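You operate a simulated robot arm through the tools that you are given. There is no shell and no other tool.

You are at the controls of a simulated robot arm. One attempt, no reset.

## Task
Swap the cracked port disc for the white one and close the port.
Fine: the cracked disc goes into the middle well of the tray; cap tight; wait until the drift shows 10 or less.

It is judged by the outcome, as a careful person would: the job done as asked, and still so three seconds after it is handed in. It fails if anything else is knocked over, pushed out of place, dropped, spilled or broken. Lids that push on must go on centred and level and be pressed home; caps that screw on are set level and turned clockwise until they are tight.

## Robot
A 6-joint arm with a two-finger gripper, fixed in place. Base frame: the origin is at the foot of the arm, x ahead of it, y to its left, z up. Readings come in mm, degrees, newtons and seconds.
Its first joint turns from -166.0 to 166.0 degrees. Payload 2.45 kg.
The TCP is the grasp point between the finger pads, 20 mm short of the fingertips. In the tool frame z runs along the fingers and y along their closing line. Largest opening 140 mm; the body of the gripper starts 168 mm behind the TCP.
Orientation is that of the tool frame in the base frame, as a unit quaternion [w, x, y, z]. With the fingers straight down and closing along the base's y, the tool's x points along the base's -x, its y along +y and its z along -z.

## Interface
- The arm moves only by the tool jog_arm. Its argument "series" is one flat list of numbers, 6 for each row, row after row: the shift along the tool's x, y, z in units of 100 mm (1.0 is 100 mm), then the turn, a rotation vector about the tool's x, y, z in units of 90 degrees (1.0 is 90 degrees). In form: [tx, ty, tz, rx, ry, rz, tx, ty, tz, rx, ry, rz, ...]. A call has 1 to 20 rows; each row is the pose to reach, as a shift and turn from the pose commanded when the call began, along the tool's axes at that moment. "jaw" is the opening in per cent of the stroke, from 0 (shut) to 100 (fully open), set as the call begins (left out, the last holds). A call with a number of a shift or a turn outside -1 to 1 is refused whole. Rows are played at 5 a second. More than 50 mm and 8.6 degrees between two rows, or a gripper value outside its range, and nothing of the call is played. Where a pose cannot be reached the arm comes as near as it can. A force on the tool above 60 N (or 10 N above the force at the start of the call, whichever is more), or a blocked arm, ends the call early, and 0.2 s more pass. The fingers move at their own pace (about 45 mm/s each) and stop on an object; they squeeze with about 20 N. The grip force told is the motor's: it shows also when the fingers shut on nothing. Time passes only in rows, and 0.2 s behind the last, so rows that repeat a pose let the fingers close. It gives the time, the measured TCP pose, the force on the tool (base axes), the opening and the grip force at its end, in the units of the frame above (readings bear some noise), with the torque about the TCP (base axes, N m) and any sound that the robot's microphone picked up, and new pictures: "views" is both (left out), scene, wrist or none.
- Cameras (640 x 400 px; columns grow to the right, rows downward): "scene" is fixed at [48.9, 650.6, 1659.6]; the picture's right is [-0.10, -1.00, 0.00], its down [-0.53, 0.05, -0.84] and it looks along [0.84, -0.08, -0.54] (base axes); focal length 318 px, centre (320, 200). "wrist" rides on the gripper at [78, 11, -209] in the tool frame; the picture's right is [-0.14, 0.99, 0.00], its down [-0.92, -0.13, -0.37] and it looks along [-0.36, -0.05, 0.93] (tool axes); focal length 280 px, centre (320, 200). There is no depth. A picture from a camera that has moved, and an enlarged one, comes with that camera's place and axes in the base frame and with its lens.
- inspect(camera, box): a new picture of the part [left, top, right, bottom] of that camera's present view, enlarged. It takes no simulated time.
- finish_job(): hands the job in; it is judged then, once.

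Nothing tells you positions but the pictures and the camera data. Unless the task says otherwise, let go and move clear before handing in.

The tools are called as a command line: name --argument value ..., lists and objects as JSON in quotes. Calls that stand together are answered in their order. jog_arm: Moves the arm, as the interface text tells. Its arguments: {"type":"object","properties":{"series":{"type":"array","items":{"type":"number"}},"jaw":{"type":"number"},"views":{"type":"string","enum":["both","scene","wrist","none"]}},"required":["series"]} The other tools are called the same way: inspect (camera, box) takes an enlarged picture of a part of a camera's view; finish_job () hands the job in.

At the start:

```text
time: 0.0
eef_pos: [478.6, 302.2, 1408.8]
orientation: [0.0, 0.0, 1.0, 0.001]
ft_force: [0.6, 0.3, 0.5]
torque: [-0.02, -0.04, -0.01]
opening: 139.9
grasp_force: 0.0
```

scene: 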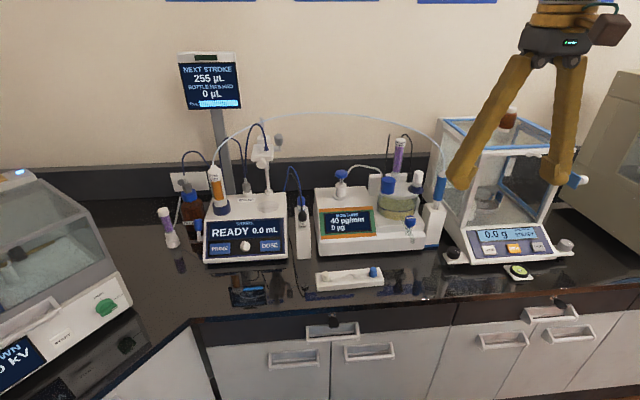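
wrist: 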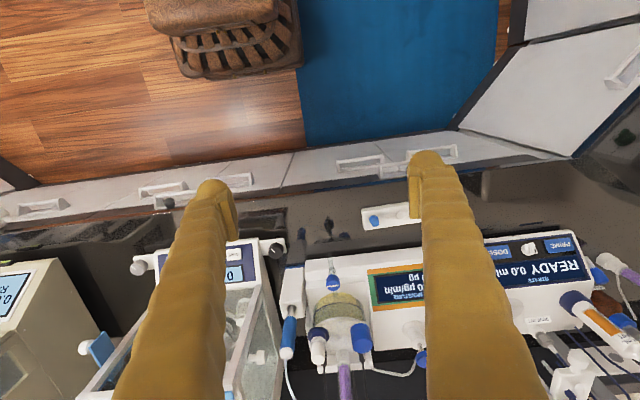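

I see a Karl Fischer titrator-like bench: a dosing unit at left, a moisture (drift) unit in the middle with a glass cell and several caps, a small tray in front, and a balance on the right. I'll enlarge the relevant parts before moving.

inspect --camera "scene" --box '[300, 120, 460, 220]'

inspect --camera "scene" --box '[290, 200, 450, 300]'

inspect --camera "wrist" --box '[260, 190, 460, 315]'

inspect --camera "wrist" --box '[260, 275, 460, 400]'

```text
4.00 times, centred on (380, 170) of scene
camera zoom: at [48.9, 650.6, 1659.6], right [-0.1, -1.0, 0.0], down [-0.53, 0.05, -0.84], along [0.84, -0.08, -0.54], focal length 1274 px, centre (80, 320)
```

zoom: 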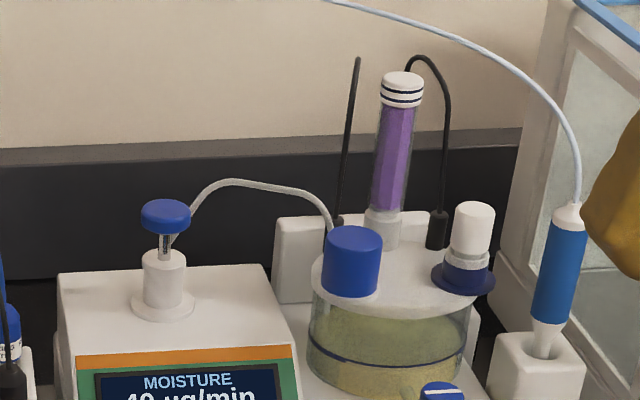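

```text
4.00 times, centred on (370, 250) of scene
camera zoom: at [48.9, 650.6, 1659.6], right [-0.1, -1.0, 0.0], down [-0.53, 0.05, -0.84], along [0.84, -0.08, -0.54], focal length 1274 px, centre (120, 0)
```

zoom: 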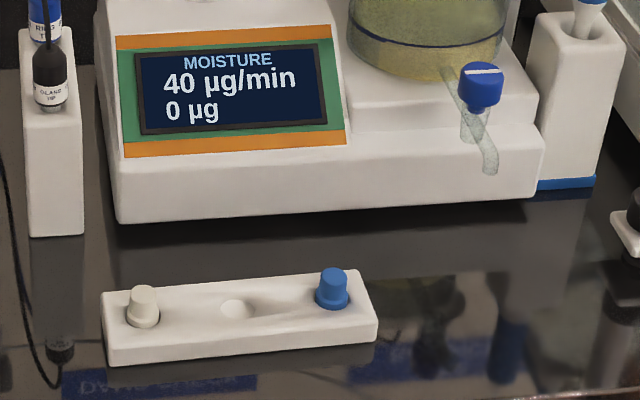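

```text
3.20 times, centred on (360, 252) of wrist
camera zoom: at [400.2, 314.2, 1617.3], right [0.14, 0.99, 0.0], down [0.92, -0.13, 0.37], along [0.37, -0.05, -0.93], focal length 897 px, centre (192, 32)
```

zoom: 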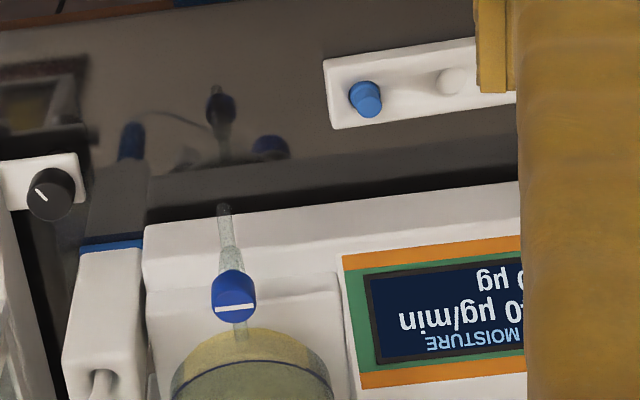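

```text
3.20 times, centred on (360, 338) of wrist
camera zoom: at [400.2, 314.2, 1617.3], right [0.14, 0.99, 0.0], down [0.92, -0.13, 0.37], along [0.37, -0.05, -0.93], focal length 897 px, centre (192, -240)
```

zoom: 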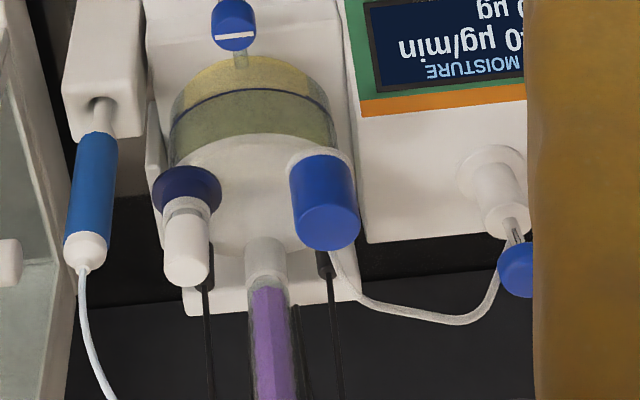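

The cell sits at roughly x≈945, y≈336, with the tray nearer at x≈756, y≈416. I'll zoom in further on the cell lid, tray and other parts to identify the port.

inspect --camera "scene" --box '[370, 160, 434, 200]'

inspect --camera "scene" --box '[312, 260, 392, 300]'

inspect --camera "wrist" --box '[300, 310, 396, 370]'

inspect --camera "scene" --box '[140, 120, 320, 300]'

inspect --camera "scene" --box '[430, 100, 600, 300]'

```text
10.00 times, centred on (402, 180) of scene
camera zoom: at [48.9, 650.6, 1659.6], right [-0.1, -1.0, 0.0], down [-0.53, 0.05, -0.84], along [0.84, -0.08, -0.54], focal length 3185 px, centre (-500, 400)
```

zoom: 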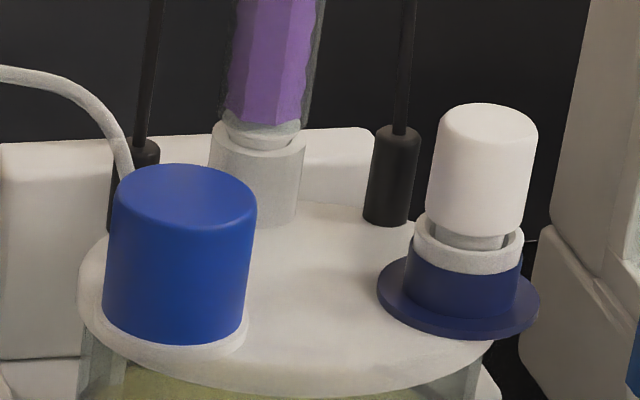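

```text
8.00 times, centred on (352, 280) of scene
camera zoom: at [48.9, 650.6, 1659.6], right [-0.1, -1.0, 0.0], down [-0.53, 0.05, -0.84], along [0.84, -0.08, -0.54], focal length 2548 px, centre (64, -440)
```

zoom: 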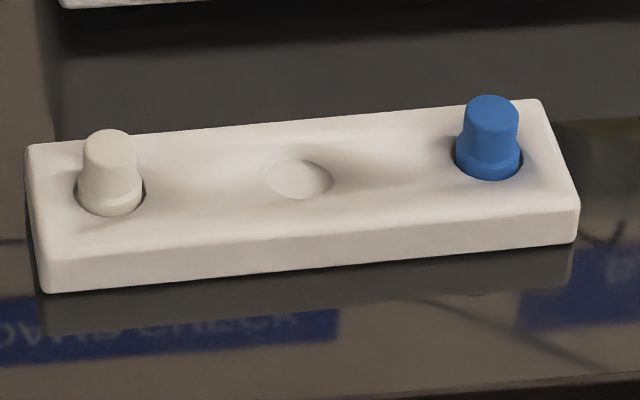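

```text
6.67 times, centred on (348, 340) of wrist
camera zoom: at [400.2, 314.2, 1617.3], right [0.14, 0.99, 0.0], down [0.92, -0.13, 0.37], along [0.37, -0.05, -0.93], focal length 1869 px, centre (133, -733)
```

zoom: 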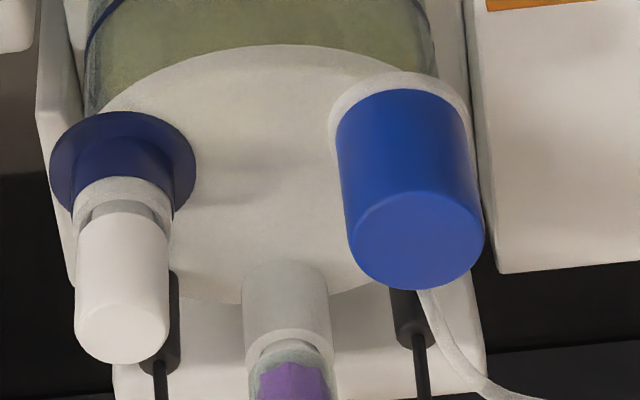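

```text
2.22 times, centred on (230, 210) of scene
camera zoom: at [48.9, 650.6, 1659.6], right [-0.1, -1.0, 0.0], down [-0.53, 0.05, -0.84], along [0.84, -0.08, -0.54], focal length 708 px, centre (520, 178)
```

zoom: 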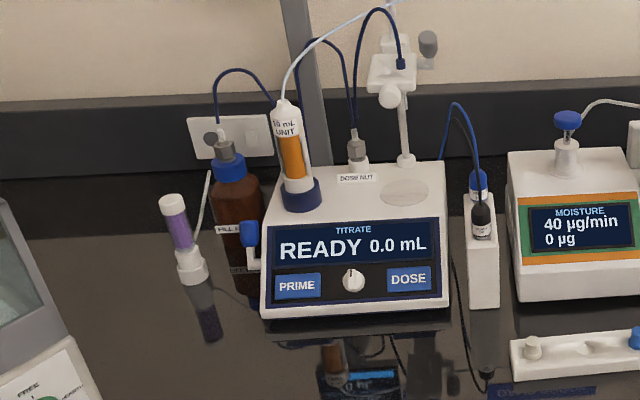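

```text
2.00 times, centred on (515, 200) of scene
camera zoom: at [48.9, 650.6, 1659.6], right [-0.1, -1.0, 0.0], down [-0.53, 0.05, -0.84], along [0.84, -0.08, -0.54], focal length 637 px, centre (-70, 200)
```

zoom: 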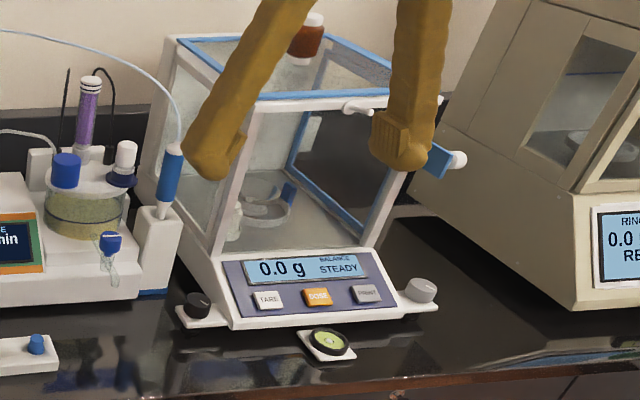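

The big blue cap on the cell lid is at about (946, 334, top 1152), and the tray holds a white and a blue stopper with an empty middle well. I'll move the wrist camera nearer to the cell to identify the port properly.

jog_arm --series '[-0.33, 0.03, 0, 0, 0, 0, -0.66, 0.06, 0, 0, 0, 0, -1, 0.1, 0, 0, 0, 0]' --views "none"

```text
time: 0.8
eef_pos: [577.2, 313.2, 1407.7]
orientation: [0.001, 0.0, 1.0, 0.001]
ft_force: [-0.4, -1.0, 0.6]
torque: [0.05, -0.05, 0.01]
opening: 140.1
grasp_force: 0.0
```

The move went as commanded. I'll continue forward toward the cell, staying high.

jog_arm --series '[-0.33, 0.03, 0, 0, 0, 0, -0.66, 0.06, 0, 0, 0, 0, -1, 0.1, 0, 0, 0, 0]' --views "none"

jog_arm --series '[-0.33, 0.03, 0, 0, 0, 0, -0.66, 0.06, 0, 0, 0, 0, -1, 0.1, 0, 0, 0, 0]'

```text
time: 1.6
eef_pos: [678.8, 321.2, 1409.3]
orientation: [0.001, 0.0, 1.0, 0.001]
ft_force: [0.2, -1.0, 0.5]
torque: [0.05, -0.05, -0.01]
opening: 140.2
grasp_force: 0.0
```

```text
time: 2.4
eef_pos: [780.8, 333.4, 1409.1]
orientation: [0.001, 0.0, 1.0, 0.001]
ft_force: [0.2, -0.2, 0.3]
torque: [0.03, -0.1, -0.01]
opening: 140.0
grasp_force: 0.1
camera wrist: at [700.9, 344.1, 1616.7], right [0.14, 0.99, 0.0], down [0.92, -0.13, 0.37], along [0.37, -0.05, -0.93], focal length 280 px, centre (320, 200)
```

scene: 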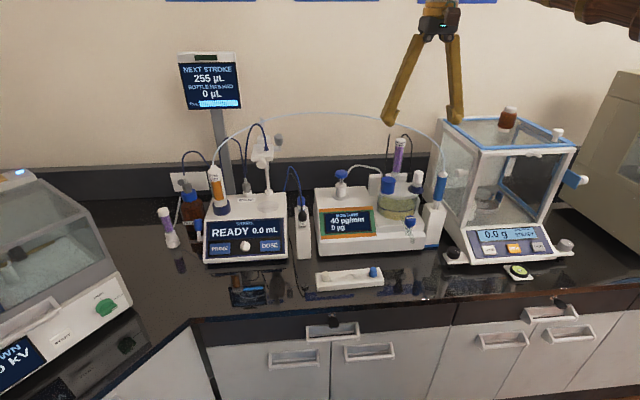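
wrist: 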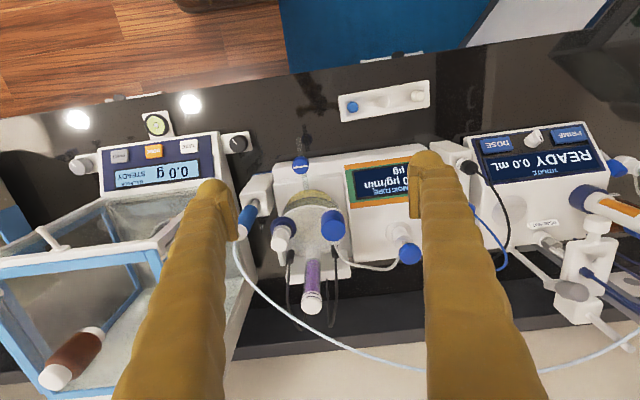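

The camera is nearer now, and I can see a hose arching behind the cell. I'll enlarge the cell lid and the tray.

inspect --camera "wrist" --box '[260, 180, 420, 280]'

inspect --camera "wrist" --box '[330, 70, 442, 140]'

inspect --camera "wrist" --box '[220, 230, 420, 380]'

```text
4.00 times, centred on (340, 230) of wrist
camera zoom: at [700.9, 344.1, 1616.7], right [0.14, 0.99, 0.0], down [0.92, -0.13, 0.37], along [0.37, -0.05, -0.93], focal length 1122 px, centre (240, 80)
```

zoom: 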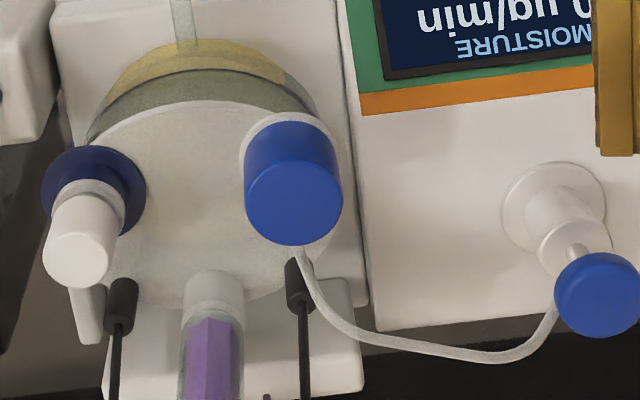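

```text
5.71 times, centred on (386, 105) of wrist
camera zoom: at [700.9, 344.1, 1616.7], right [0.14, 0.99, 0.0], down [0.92, -0.13, 0.37], along [0.37, -0.05, -0.93], focal length 1602 px, centre (-57, 743)
```

zoom: 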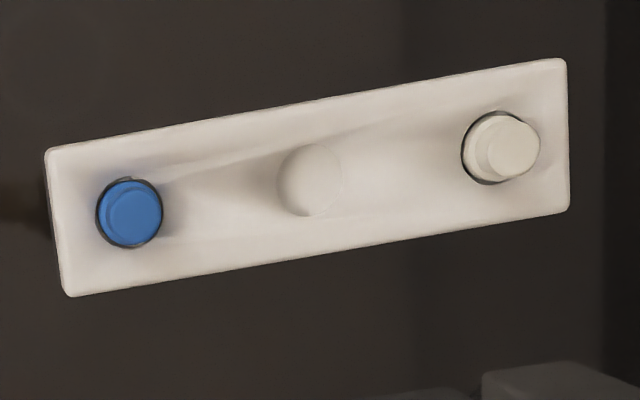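

```text
2.67 times, centred on (320, 305) of wrist
camera zoom: at [700.9, 344.1, 1616.7], right [0.14, 0.99, 0.0], down [0.92, -0.13, 0.37], along [0.37, -0.05, -0.93], focal length 748 px, centre (320, -80)
```

zoom: 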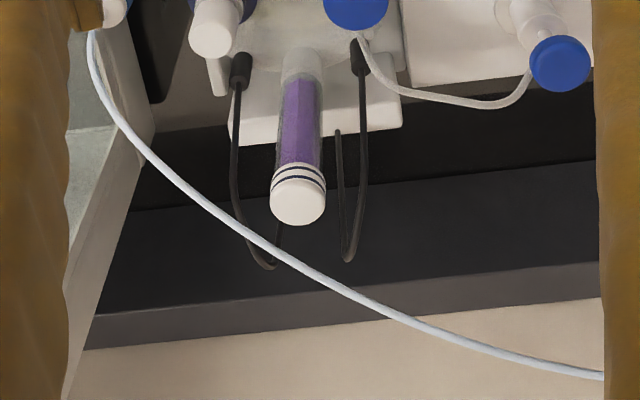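

The large blue cap at (946, 334) looks like the screw cap over the port. I'll narrow the jaw to about 66 mm and move over the cap to look closely and check reach.

jog_arm --series '[-0.3, 0, 0, 0, 0, 0, -0.6, 0, 0.1, 0, 0, 0, -0.9, 0, 0.2, 0, 0, 0]' --jaw 47 --views "none"

jog_arm --series '[-0.3, 0, 0, 0, 0, 0, -0.6, 0, 0.1, 0, 0, 0, -0.75, 0, 0.2, 0, 0, 0, -0.75, 0, 0.4, 0, 0, 0]'

```text
time: 3.2
eef_pos: [868.8, 330.6, 1392.4]
orientation: [0.0, 0.0, 1.0, 0.0]
ft_force: [-0.3, -0.8, 0.9]
torque: [0.03, -0.09, -0.01]
opening: 69.6
grasp_force: 0.0
```

```text
time: 4.2
eef_pos: [943.0, 331.4, 1350.0]
orientation: [0.001, 0.001, 1.0, 0.002]
ft_force: [0.4, -0.9, -0.3]
torque: [0.01, 0.02, -0.02]
opening: 65.6
grasp_force: 0.0
camera wrist: at [865.3, 342.8, 1558.0], right [0.14, 0.99, 0.0], down [0.92, -0.13, 0.37], along [0.37, -0.05, -0.93], focal length 280 px, centre (320, 200)
```

scene: 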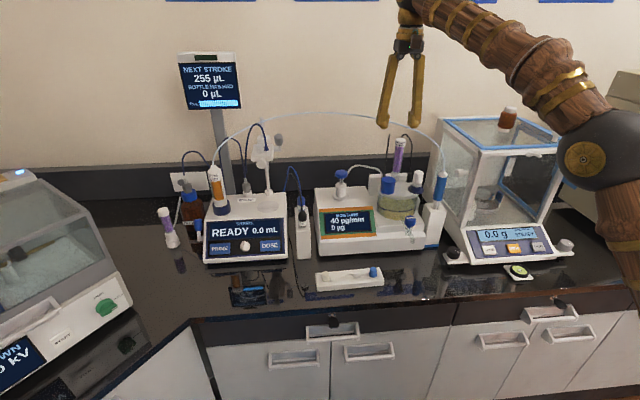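
wrist: 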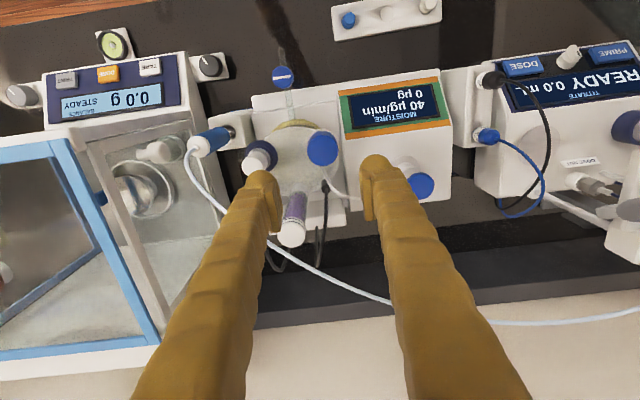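

Over the cap, the wrist view puts its top centre at about (945, 334, 1152), which agrees with the earlier estimate. The forearm is well clear of the balance, so I'll come down 100 mm, centred on the cap, and look again.

jog_arm --series '[-0.02, 0.02, 0.25, 0, 0, 0, -0.02, 0.02, 0.5, 0, 0, 0, -0.02, 0.02, 0.75, 0, 0, 0, -0.02, 0.02, 0.9, 0, 0, 0]'

inspect --camera "wrist" --box '[220, 100, 420, 225]'

inspect --camera "scene" --box '[340, 80, 460, 230]'

```text
time: 5.2
eef_pos: [945.0, 336.4, 1259.9]
orientation: [0.001, -0.001, 1.0, 0.0]
ft_force: [-0.6, 1.1, 1.0]
torque: [0.0, -0.03, 0.01]
opening: 65.7
grasp_force: 0.1
camera wrist: at [867.7, 347.4, 1467.7], right [0.14, 0.99, 0.0], down [0.92, -0.13, 0.37], along [0.37, -0.05, -0.93], focal length 280 px, centre (320, 200)
```

scene: 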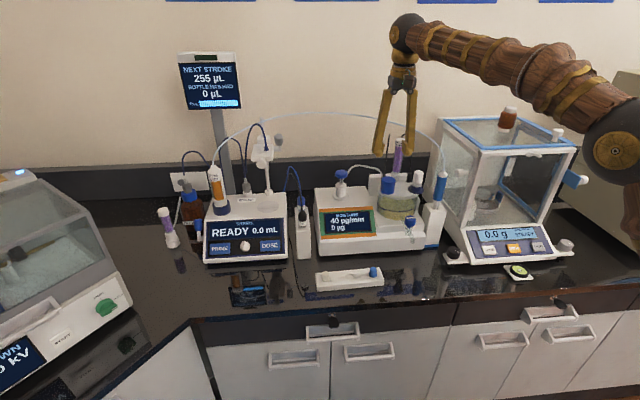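
wrist: 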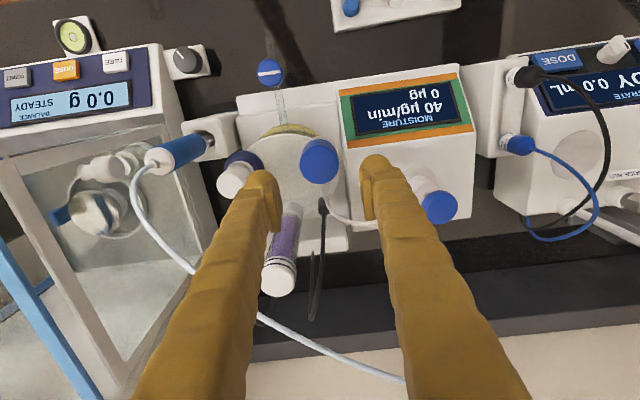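

```text
3.20 times, centred on (320, 162) of wrist
camera zoom: at [867.7, 347.4, 1467.7], right [0.14, 0.99, 0.0], down [0.92, -0.13, 0.37], along [0.37, -0.05, -0.93], focal length 897 px, centre (320, 320)
```

zoom: 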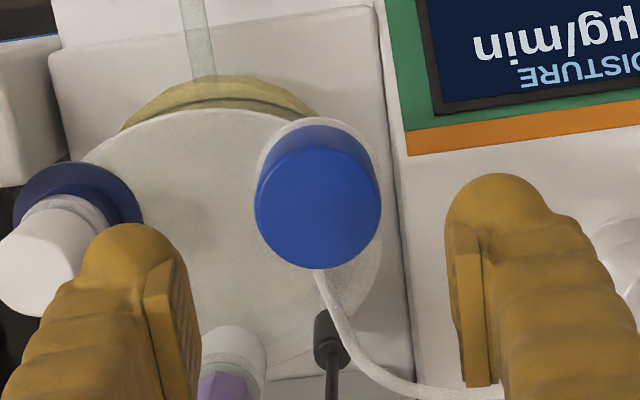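

```text
2.67 times, centred on (400, 155) of scene
camera zoom: at [48.9, 650.6, 1659.6], right [-0.1, -1.0, 0.0], down [-0.53, 0.05, -0.84], along [0.84, -0.08, -0.54], focal length 849 px, centre (107, 320)
```

zoom: 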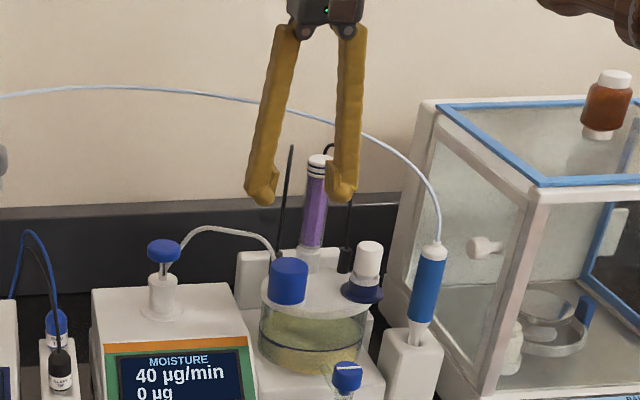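

The cap centre averages out at about (946.3, 334.2) with a diameter of about 45 mm, and the fingers straddle it with room on both sides. I'll descend so the pads surround the cap.

jog_arm --series '[-0.01, 0, 0.2, 0, 0, 0, -0.01, 0, 0.4, 0, 0, 0, -0.01, 0, 0.6, 0, 0, 0, -0.01, 0, 0.75, 0, 0, 0]'

inspect --camera "wrist" --box '[220, 100, 420, 225]'

inspect --camera "scene" --box '[360, 120, 440, 210]'

```text
time: 6.2
eef_pos: [947.1, 334.6, 1185.0]
orientation: [0.001, 0.0, 1.0, 0.001]
ft_force: [0.4, 0.3, -0.8]
torque: [0.01, 0.0, 0.02]
opening: 65.9
grasp_force: 0.0
camera wrist: at [868.1, 346.1, 1392.9], right [0.14, 0.99, 0.0], down [0.92, -0.13, 0.37], along [0.37, -0.05, -0.93], focal length 280 px, centre (320, 200)
```

scene: 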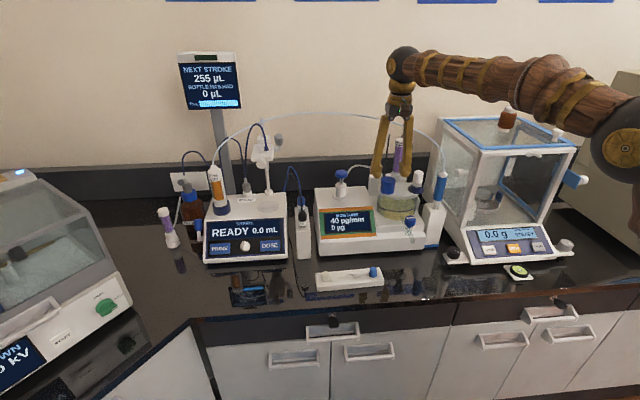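
wrist: 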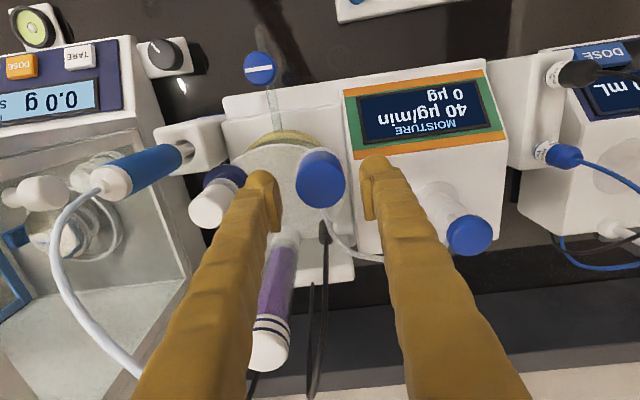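

```text
3.20 times, centred on (320, 162) of wrist
camera zoom: at [868.1, 346.1, 1392.9], right [0.14, 0.99, 0.0], down [0.92, -0.13, 0.37], along [0.37, -0.05, -0.93], focal length 897 px, centre (320, 320)
```

zoom: 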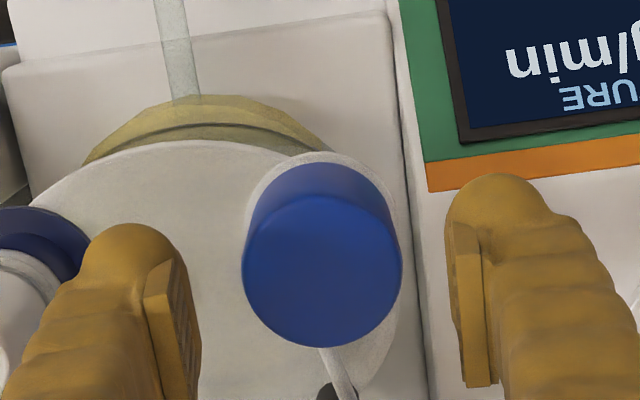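

```text
4.44 times, centred on (400, 165) of scene
camera zoom: at [48.9, 650.6, 1659.6], right [-0.1, -1.0, 0.0], down [-0.53, 0.05, -0.84], along [0.84, -0.08, -0.54], focal length 1416 px, centre (-36, 356)
```

zoom: 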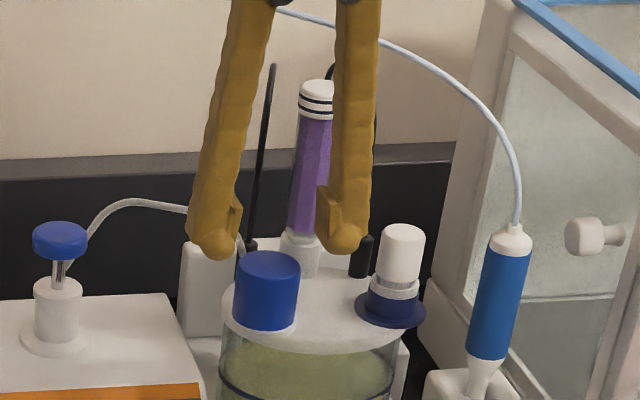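

The cap reads about (948, 334.6). I'll shift slightly forward, go down to put the pads around the cap, then close the jaw.

jog_arm --series '[-0.015, 0, 0.15, 0, 0, 0, -0.015, 0, 0.3, 0, 0, 0, -0.015, 0, 0.4, 0, 0, 0, -0.015, 0, 0.48, 0, 0, 0]'

inspect --camera "scene" --box '[360, 130, 440, 210]'

inspect --camera "wrist" --box '[220, 125, 420, 250]'

```text
time: 7.2
eef_pos: [948.2, 334.4, 1136.2]
orientation: [0.0, 0.0, 1.0, 0.001]
ft_force: [0.6, 0.3, -0.2]
torque: [0.04, -0.01, 0.01]
opening: 65.9
grasp_force: 0.0
camera wrist: at [870.0, 346.6, 1344.6], right [0.14, 0.99, 0.0], down [0.92, -0.13, 0.37], along [0.37, -0.05, -0.93], focal length 280 px, centre (320, 200)
```

scene: 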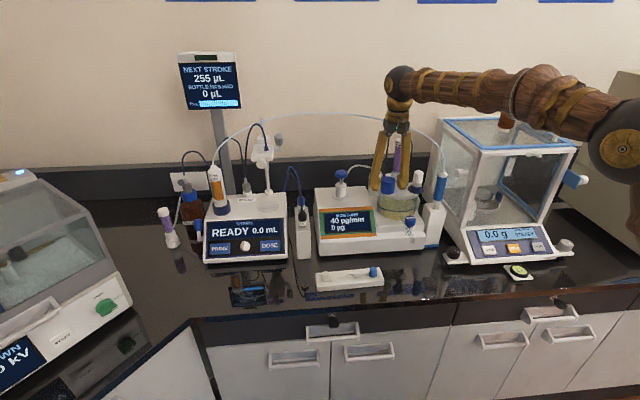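
wrist: 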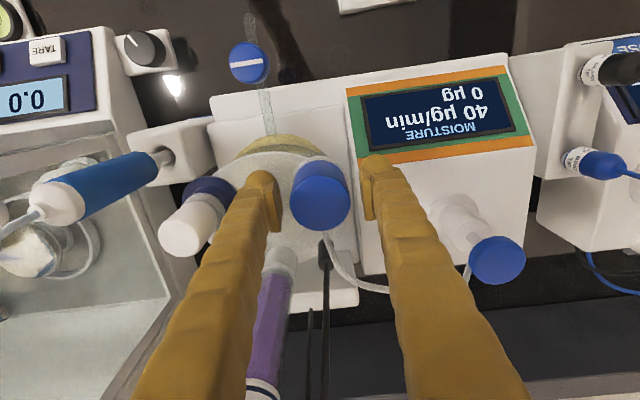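

```text
5.00 times, centred on (400, 170) of scene
camera zoom: at [48.9, 650.6, 1659.6], right [-0.1, -1.0, 0.0], down [-0.53, 0.05, -0.84], along [0.84, -0.08, -0.54], focal length 1592 px, centre (-80, 350)
```

zoom: 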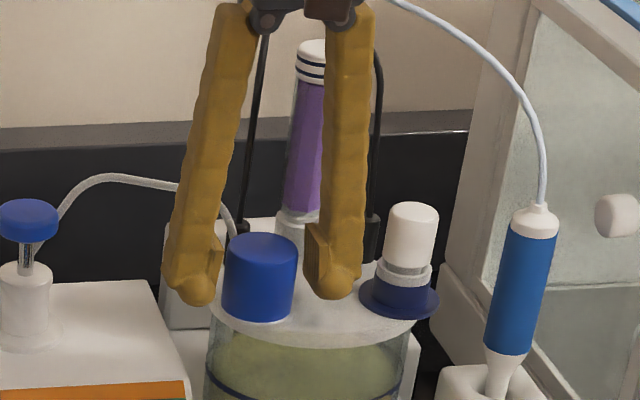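

```text
3.20 times, centred on (320, 188) of wrist
camera zoom: at [870.0, 346.6, 1344.6], right [0.14, 0.99, 0.0], down [0.92, -0.13, 0.37], along [0.37, -0.05, -0.93], focal length 897 px, centre (320, 240)
```

zoom: 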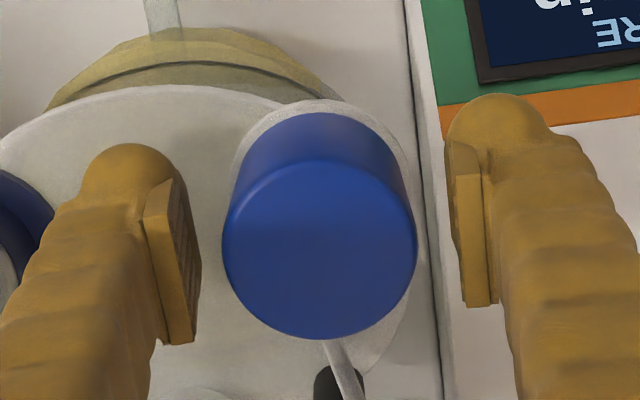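

The cap is centred between the pads at about (948, 335). I'll close the jaw on it.

jog_arm --series '[0, 0, 0, 0, 0, 0, 0, 0, 0, 0, 0, 0, 0, 0, 0, 0, 0, 0, 0, 0, 0, 0, 0, 0]' --jaw 0

```text
time: 8.2
eef_pos: [949.4, 335.0, 1136.7]
orientation: [0.0, 0.0, 1.0, 0.001]
ft_force: [-3.3, -4.8, 0.2]
torque: [-0.05, 0.03, 0.0]
opening: 52.3
grasp_force: 19.6
camera wrist: at [870.1, 346.4, 1344.6], right [0.14, 0.99, 0.0], down [0.92, -0.13, 0.37], along [0.37, -0.05, -0.93], focal length 280 px, centre (320, 200)
```

scene: 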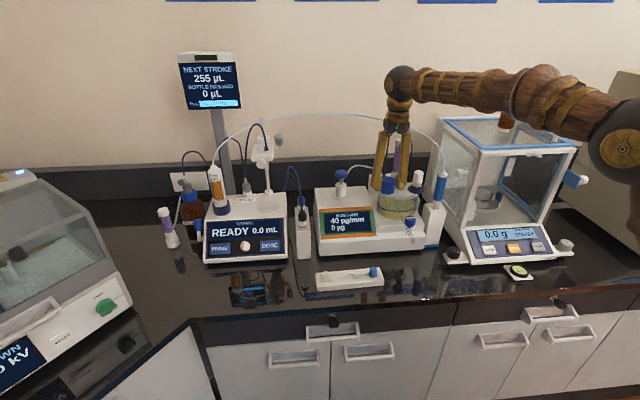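
wrist: 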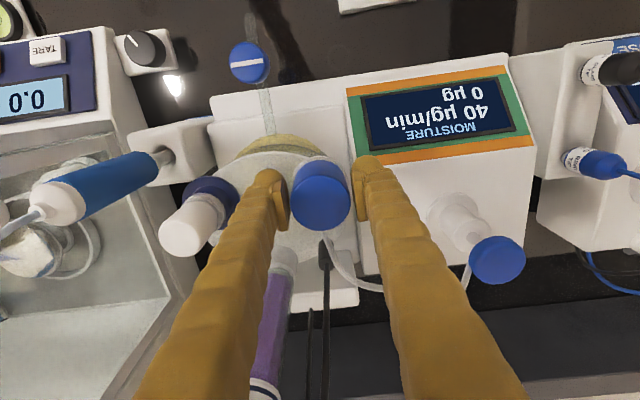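

The jaw stopped at 52.3 mm with about 20 N, a bit wider than I measured the cap. I'll check where the fingers contact before turning.

inspect --camera "wrist" --box '[240, 130, 400, 230]'

inspect --camera "scene" --box '[365, 150, 429, 210]'

```text
4.00 times, centred on (320, 180) of wrist
camera zoom: at [870.1, 346.4, 1344.6], right [0.14, 0.99, 0.0], down [0.92, -0.13, 0.37], along [0.37, -0.05, -0.93], focal length 1122 px, centre (320, 280)
```

zoom: 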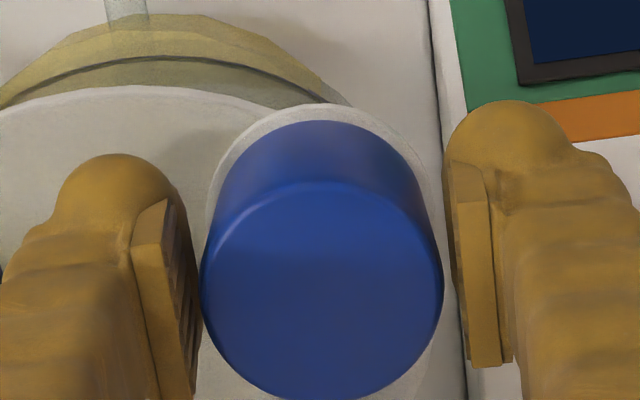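

```text
6.67 times, centred on (397, 180) of scene
camera zoom: at [48.9, 650.6, 1659.6], right [-0.1, -1.0, 0.0], down [-0.53, 0.05, -0.84], along [0.84, -0.08, -0.54], focal length 2123 px, centre (-193, 333)
```

zoom: 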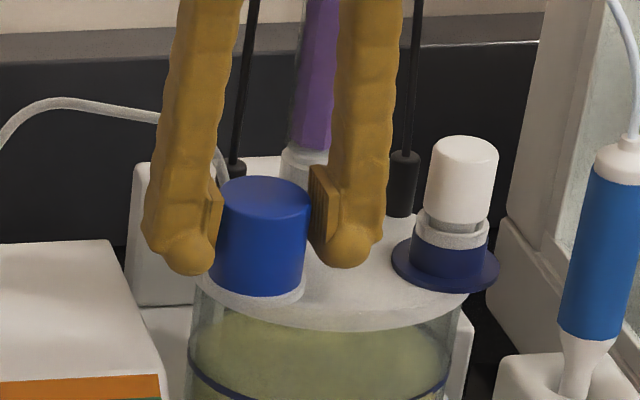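

The pads hold the blue cap's sides squarely. I'll start unscrewing counterclockwise with a small turn and check force and torque.

jog_arm --series '[0, 0, 0, 0, 0, -0.09, 0, 0, 0, 0, 0, -0.18, 0, 0, 0, 0, 0, -0.27, 0, 0, 0, 0, 0, -0.36]'

inspect --camera "scene" --box '[365, 150, 429, 210]'

```text
time: 9.2
eef_pos: [949.0, 332.9, 1136.7]
orientation: [0.001, -0.279, 0.96, 0.001]
ft_force: [7.7, -17.8, 2.7]
torque: [-0.08, 0.02, -0.04]
opening: 52.4
grasp_force: 20.1
camera wrist: at [876.5, 301.9, 1344.4], right [-0.42, 0.91, 0.0], down [0.85, 0.39, 0.37], along [0.34, 0.15, -0.93], focal length 280 px, centre (320, 200)
```

scene: 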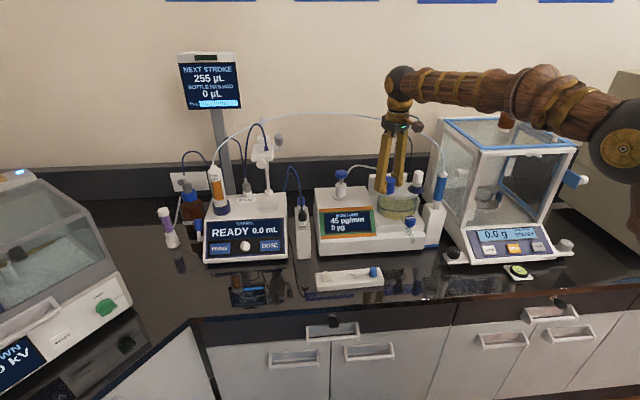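
wrist: 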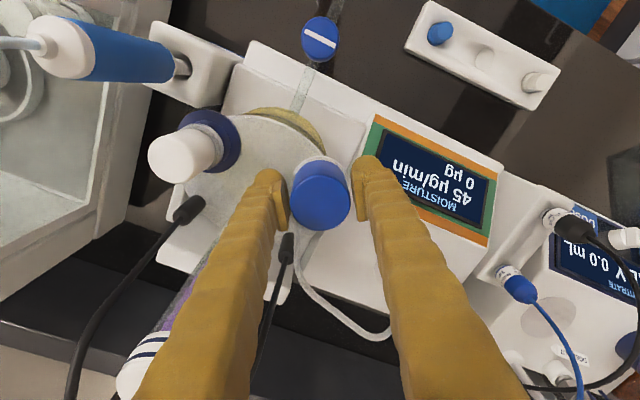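

```text
6.67 times, centred on (397, 180) of scene
camera zoom: at [48.9, 650.6, 1659.6], right [-0.1, -1.0, 0.0], down [-0.53, 0.05, -0.84], along [0.84, -0.08, -0.54], focal length 2123 px, centre (-193, 333)
```

zoom: 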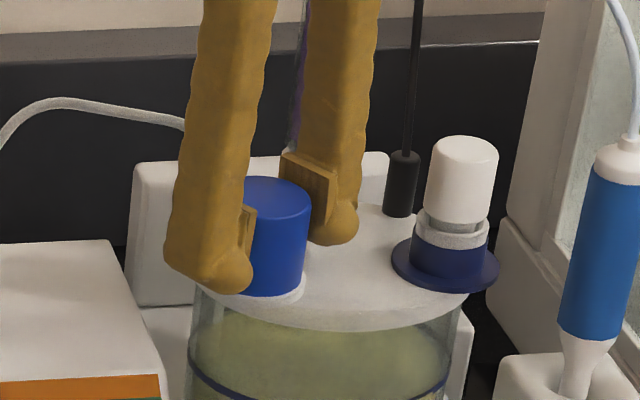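

The display rose to 45 µg/min as the cap turned, so this is the port that opens. There's some sideways force, so I'll shift about 2 mm to relieve it and keep turning counterclockwise.

jog_arm --series '[0.002, -0.022, 0, 0, 0, 0, 0.002, -0.022, -0.005, 0, 0, -0.09, 0.002, -0.022, -0.005, 0, 0, -0.18, 0.002, -0.022, -0.01, 0, 0, -0.27, 0.002, -0.022, -0.01, 0, 0, -0.36, 0.002, -0.022, -0.01, 0, 0, -0.45, 0.002, -0.022, -0.01, 0, 0, -0.54, 0.002, -0.022, -0.01, 0, 0, -0.63]'

inspect --camera "scene" --box '[365, 150, 429, 210]'

```text
time: 11.0
eef_pos: [949.9, 333.0, 1138.1]
orientation: [0.001, -0.702, 0.713, 0.0]
ft_force: [19.6, 8.8, -0.2]
torque: [0.05, 0.0, -0.05]
opening: 52.3
grasp_force: 19.7
camera wrist: at [937.7, 255.4, 1345.6], right [-0.99, 0.15, 0.0], down [0.14, 0.92, 0.37], along [0.06, 0.37, -0.93], focal length 280 px, centre (320, 200)
```

scene: 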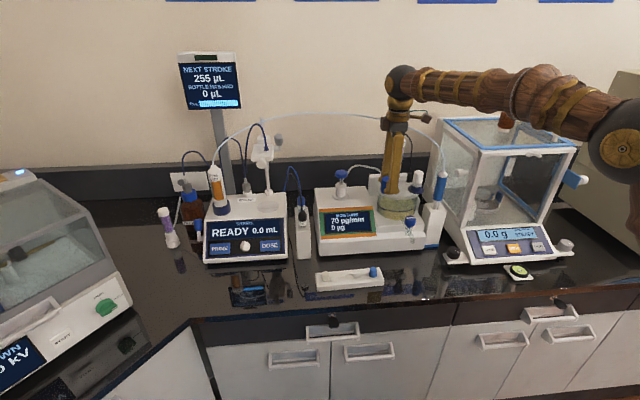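
wrist: 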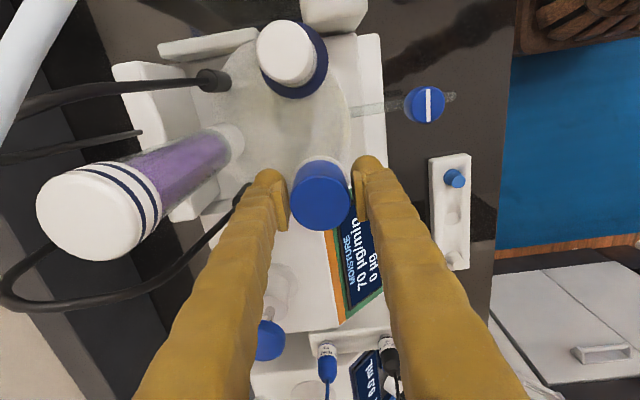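

```text
6.67 times, centred on (397, 180) of scene
camera zoom: at [48.9, 650.6, 1659.6], right [-0.1, -1.0, 0.0], down [-0.53, 0.05, -0.84], along [0.84, -0.08, -0.54], focal length 2123 px, centre (-193, 333)
```

zoom: 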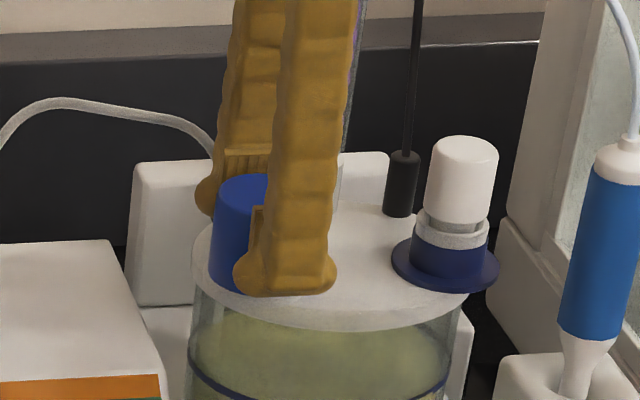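

The display reads 70 µg/min and the cap is rising. Before opening the jaw to regrip, I'll check how close the far finger is to the electrode and hose behind the cap.

inspect --camera "wrist" --box '[180, 120, 400, 260]'

```text
2.86 times, centred on (290, 190) of wrist
camera zoom: at [937.7, 255.4, 1345.6], right [-0.99, 0.15, 0.0], down [0.14, 0.92, 0.37], along [0.06, 0.37, -0.93], focal length 801 px, centre (406, 229)
```

zoom: 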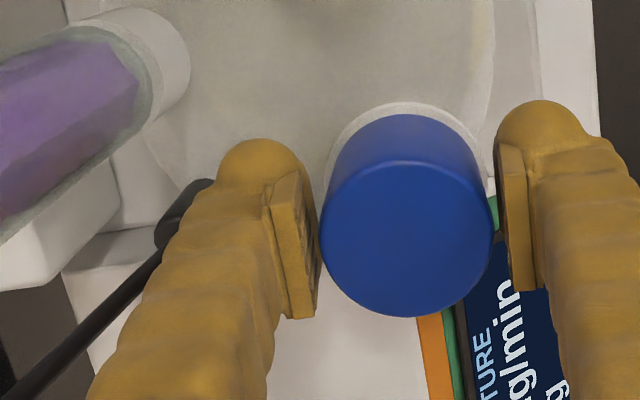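

The far finger has a modest gap to the black electrode plug. I'll shift about 2.5 mm toward the cap's axis to relieve the side force and read the result.

jog_arm --series '[-0.006, -0.012, 0, 0, 0, 0, -0.012, -0.024, 0, 0, 0, 0]' --views "none"

```text
time: 11.6
eef_pos: [950.5, 332.7, 1137.3]
orientation: [-0.001, -0.702, 0.713, 0.0]
ft_force: [-22.7, -10.4, -3.0]
torque: [0.05, -0.11, 0.07]
opening: 52.6
grasp_force: 19.8
```

The force reversed, so the true axis is halfway back, at about (950.3, 332.8). I'll centre there, then open slightly to regrip.

jog_arm --series '[0.006, 0.013, 0, 0, 0, 0]' --views "none"

```text
time: 12.0
eef_pos: [950.7, 334.3, 1138.3]
orientation: [0.0, -0.702, 0.712, 0.0]
ft_force: [-13.6, 3.4, -4.4]
torque: [-0.02, 0.04, -0.01]
opening: 52.2
grasp_force: 19.5
```

Most of the side load is gone. I'll open the jaw to about 59 mm to release the cap.

jog_arm --series '[0, 0, 0, 0, 0, 0, 0, 0, 0, 0, 0, 0]' --jaw 42

inspect --camera "wrist" --box '[180, 120, 400, 260]'

```text
time: 12.6
eef_pos: [950.4, 332.8, 1139.5]
orientation: [0.001, -0.701, 0.713, 0.0]
ft_force: [0.6, 0.5, 0.2]
torque: [0.0, -0.01, -0.01]
opening: 59.1
grasp_force: 0.1
camera wrist: at [938.4, 256.1, 1346.4], right [-0.99, 0.15, 0.0], down [0.14, 0.92, 0.37], along [0.06, 0.37, -0.93], focal length 280 px, centre (320, 200)
```

scene: 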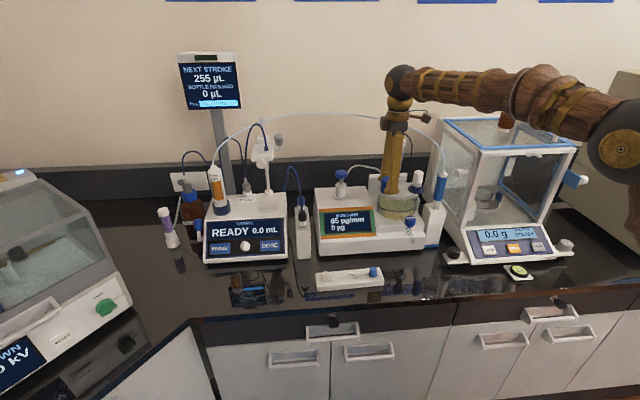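
wrist: 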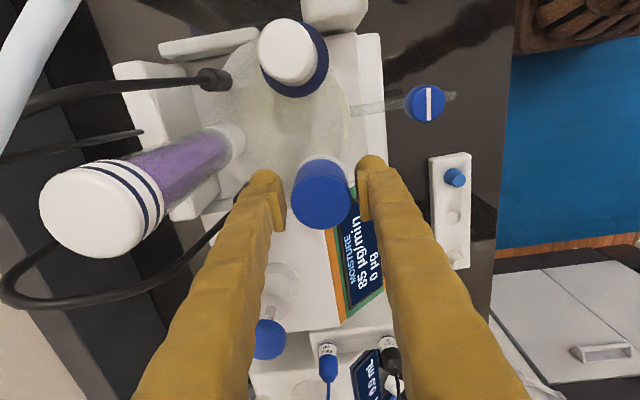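

```text
2.86 times, centred on (290, 190) of wrist
camera zoom: at [938.4, 256.1, 1346.4], right [-0.99, 0.15, 0.0], down [0.14, 0.92, 0.37], along [0.06, 0.37, -0.93], focal length 801 px, centre (406, 229)
```

zoom: 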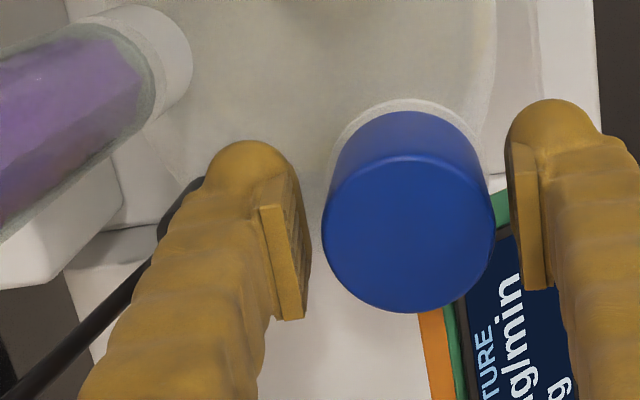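

Released cleanly with zero residual force. I'll rotate the open gripper clockwise around the cap to get ready for the next grip.

jog_arm --series '[0, 0, 0, 0, 0, 0.09, 0, 0, 0, 0, 0, 0.18, 0, 0, 0, 0, 0, 0.27, 0, 0, 0, 0, 0, 0.36, 0, 0, 0, 0, 0, 0.45, 0, 0, 0, 0, 0, 0.54, 0, 0, 0, 0, 0, 0.63, 0, 0, 0, 0, 0, 0.72, 0, 0, 0, 0, 0, 0.81, 0, 0, 0, 0, 0, 0.9, 0, 0, 0, 0, 0, 0.99]' --views "none"

jog_arm --series '[0, 0, 0, 0, 0, 0.09, 0, 0, 0, 0, 0, 0.18, 0, 0, 0, 0, 0, 0.27, 0, 0, 0, 0, 0, 0.36, 0, 0, 0, 0, 0, 0.45, 0, 0, 0, 0, 0, 0.54, 0, 0, 0, 0, 0, 0.63, 0, 0, 0, 0, 0, 0.72, 0, 0, 0, 0, 0, 0.81, 0, 0, 0, 0, 0, 0.9]'

inspect --camera "wrist" --box '[200, 110, 440, 260]'

```text
time: 15.0
eef_pos: [950.5, 335.1, 1136.8]
orientation: [-0.001, 0.002, 1.0, 0.0]
ft_force: [0.2, -0.8, 0.2]
torque: [0.02, 0.0, 0.02]
opening: 59.0
grasp_force: 0.0
```

```text
time: 17.2
eef_pos: [950.3, 333.4, 1137.8]
orientation: [0.0, 0.651, 0.759, 0.0]
ft_force: [0.3, -0.2, -0.6]
torque: [-0.03, 0.0, -0.02]
opening: 58.7
grasp_force: 0.0
camera wrist: at [949.6, 413.1, 1345.5], right [1.0, 0.02, 0.0], down [0.01, -0.93, 0.37], along [0.01, -0.37, -0.93], focal length 280 px, centre (320, 200)
```

scene: 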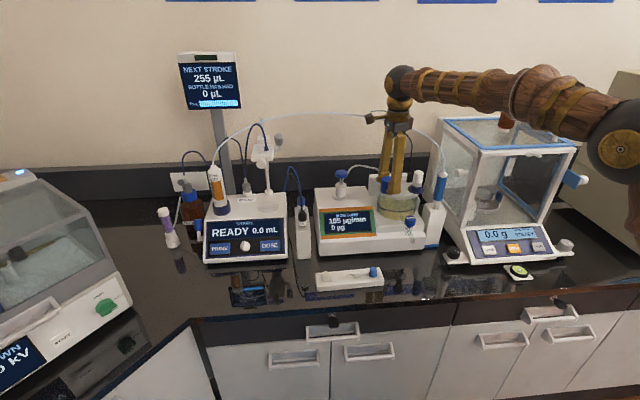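
wrist: 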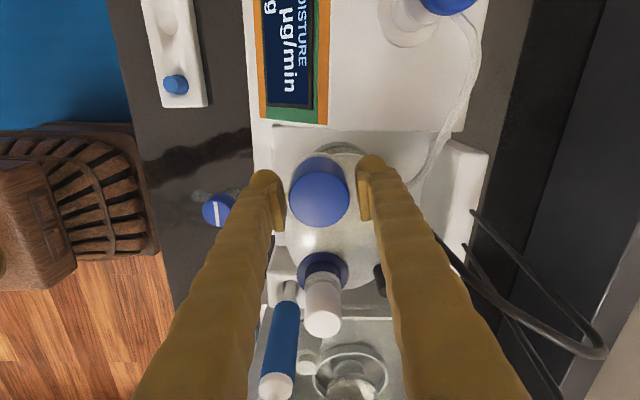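

```text
2.67 times, centred on (320, 185) of wrist
camera zoom: at [949.6, 413.1, 1345.5], right [1.0, 0.02, 0.0], down [0.01, -0.93, 0.37], along [0.01, -0.37, -0.93], focal length 748 px, centre (320, 240)
```

zoom: 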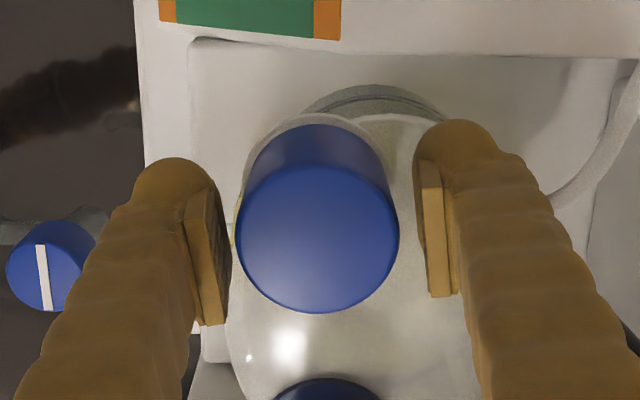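

The gripper turned freely to about +81° with no contact. I'll grip again and unscrew through the next half turn, letting the tool rise slightly with the thread.

jog_arm --series '[0, 0, 0, 0, 0, 0, 0, 0, 0, 0, 0, 0, 0, 0, 0, 0, 0, 0]' --jaw 0 --views "none"

jog_arm --series '[0, 0, -0.001, 0, 0, -0.09, 0, 0, -0.002, 0, 0, -0.18, 0, 0, -0.003, 0, 0, -0.27, 0, 0, -0.004, 0, 0, -0.36, 0, 0, -0.005, 0, 0, -0.45, 0, 0, -0.006, 0, 0, -0.54, 0, 0, -0.007, 0, 0, -0.63, 0, 0, -0.008, 0, 0, -0.72, 0, 0, -0.009, 0, 0, -0.81, 0, 0, -0.01, 0, 0, -0.9]'

inspect --camera "scene" --box '[310, 150, 430, 240]'

```text
time: 18.0
eef_pos: [950.2, 333.3, 1138.1]
orientation: [-0.001, 0.649, 0.761, 0.001]
ft_force: [-15.3, -1.5, -0.1]
torque: [-0.02, 0.09, 0.05]
opening: 50.9
grasp_force: 20.1
```

```text
time: 20.2
eef_pos: [951.1, 334.4, 1137.4]
orientation: [0.0, 0.0, 1.0, 0.001]
ft_force: [17.4, 25.9, 0.6]
torque: [0.07, -0.07, 0.0]
opening: 50.1
grasp_force: 19.8
camera wrist: at [872.3, 345.6, 1346.2], right [0.14, 0.99, 0.0], down [0.92, -0.13, 0.37], along [0.37, -0.05, -0.93], focal length 280 px, centre (320, 200)
```

scene: 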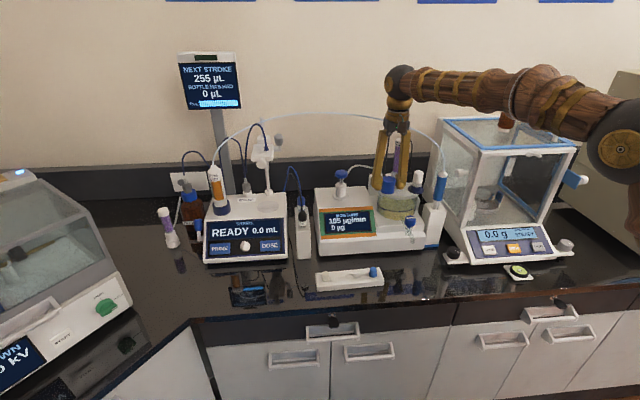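
wrist: 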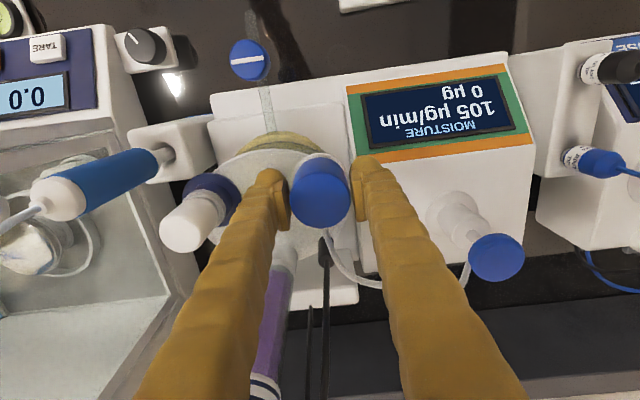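

```text
4.44 times, centred on (370, 195) of scene
camera zoom: at [48.9, 650.6, 1659.6], right [-0.1, -1.0, 0.0], down [-0.53, 0.05, -0.84], along [0.84, -0.08, -0.54], focal length 1416 px, centre (98, 222)
```

zoom: 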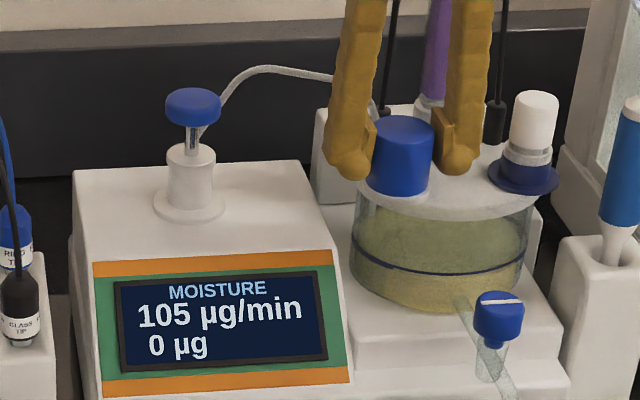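

The cap has turned another 81° or so. I'll look at the gap beneath it, and relieve the side force by shifting about 1–1.5 mm before continuing.

jog_arm --series '[-0.008, 0.012, 0, 0, 0, 0]' --views "none"

inspect --camera "scene" --box '[373, 160, 421, 190]'

inspect --camera "wrist" --box '[240, 120, 400, 240]'

```text
time: 20.6
eef_pos: [951.3, 333.1, 1138.1]
orientation: [-0.001, 0.0, 1.0, 0.001]
ft_force: [-0.9, 16.2, 2.4]
torque: [0.03, 0.05, 0.04]
opening: 50.2
grasp_force: 20.4
```

```text
13.33 times, centred on (397, 175) of scene
camera zoom: at [48.9, 650.6, 1659.6], right [-0.1, -1.0, 0.0], down [-0.53, 0.05, -0.84], along [0.84, -0.08, -0.54], focal length 4246 px, centre (-707, 533)
```

zoom: 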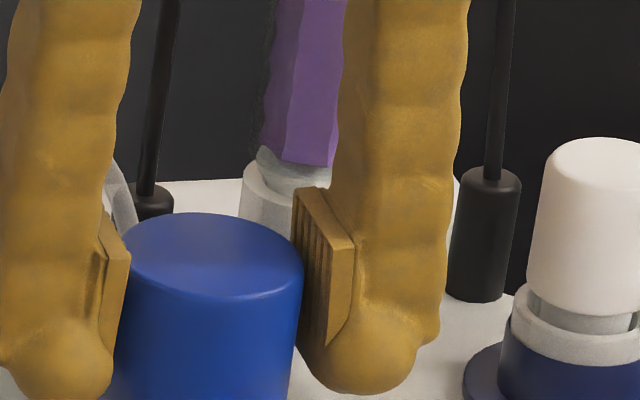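

```text
3.33 times, centred on (320, 180) of wrist
camera zoom: at [872.6, 346.1, 1346.0], right [0.14, 0.99, 0.0], down [0.92, -0.13, 0.37], along [0.36, -0.05, -0.93], focal length 935 px, centre (320, 267)
```

zoom: 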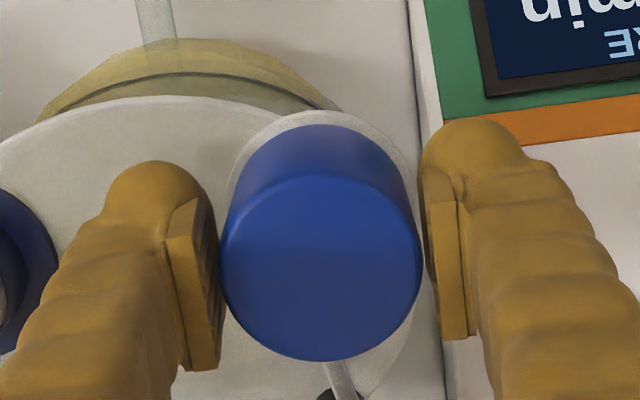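

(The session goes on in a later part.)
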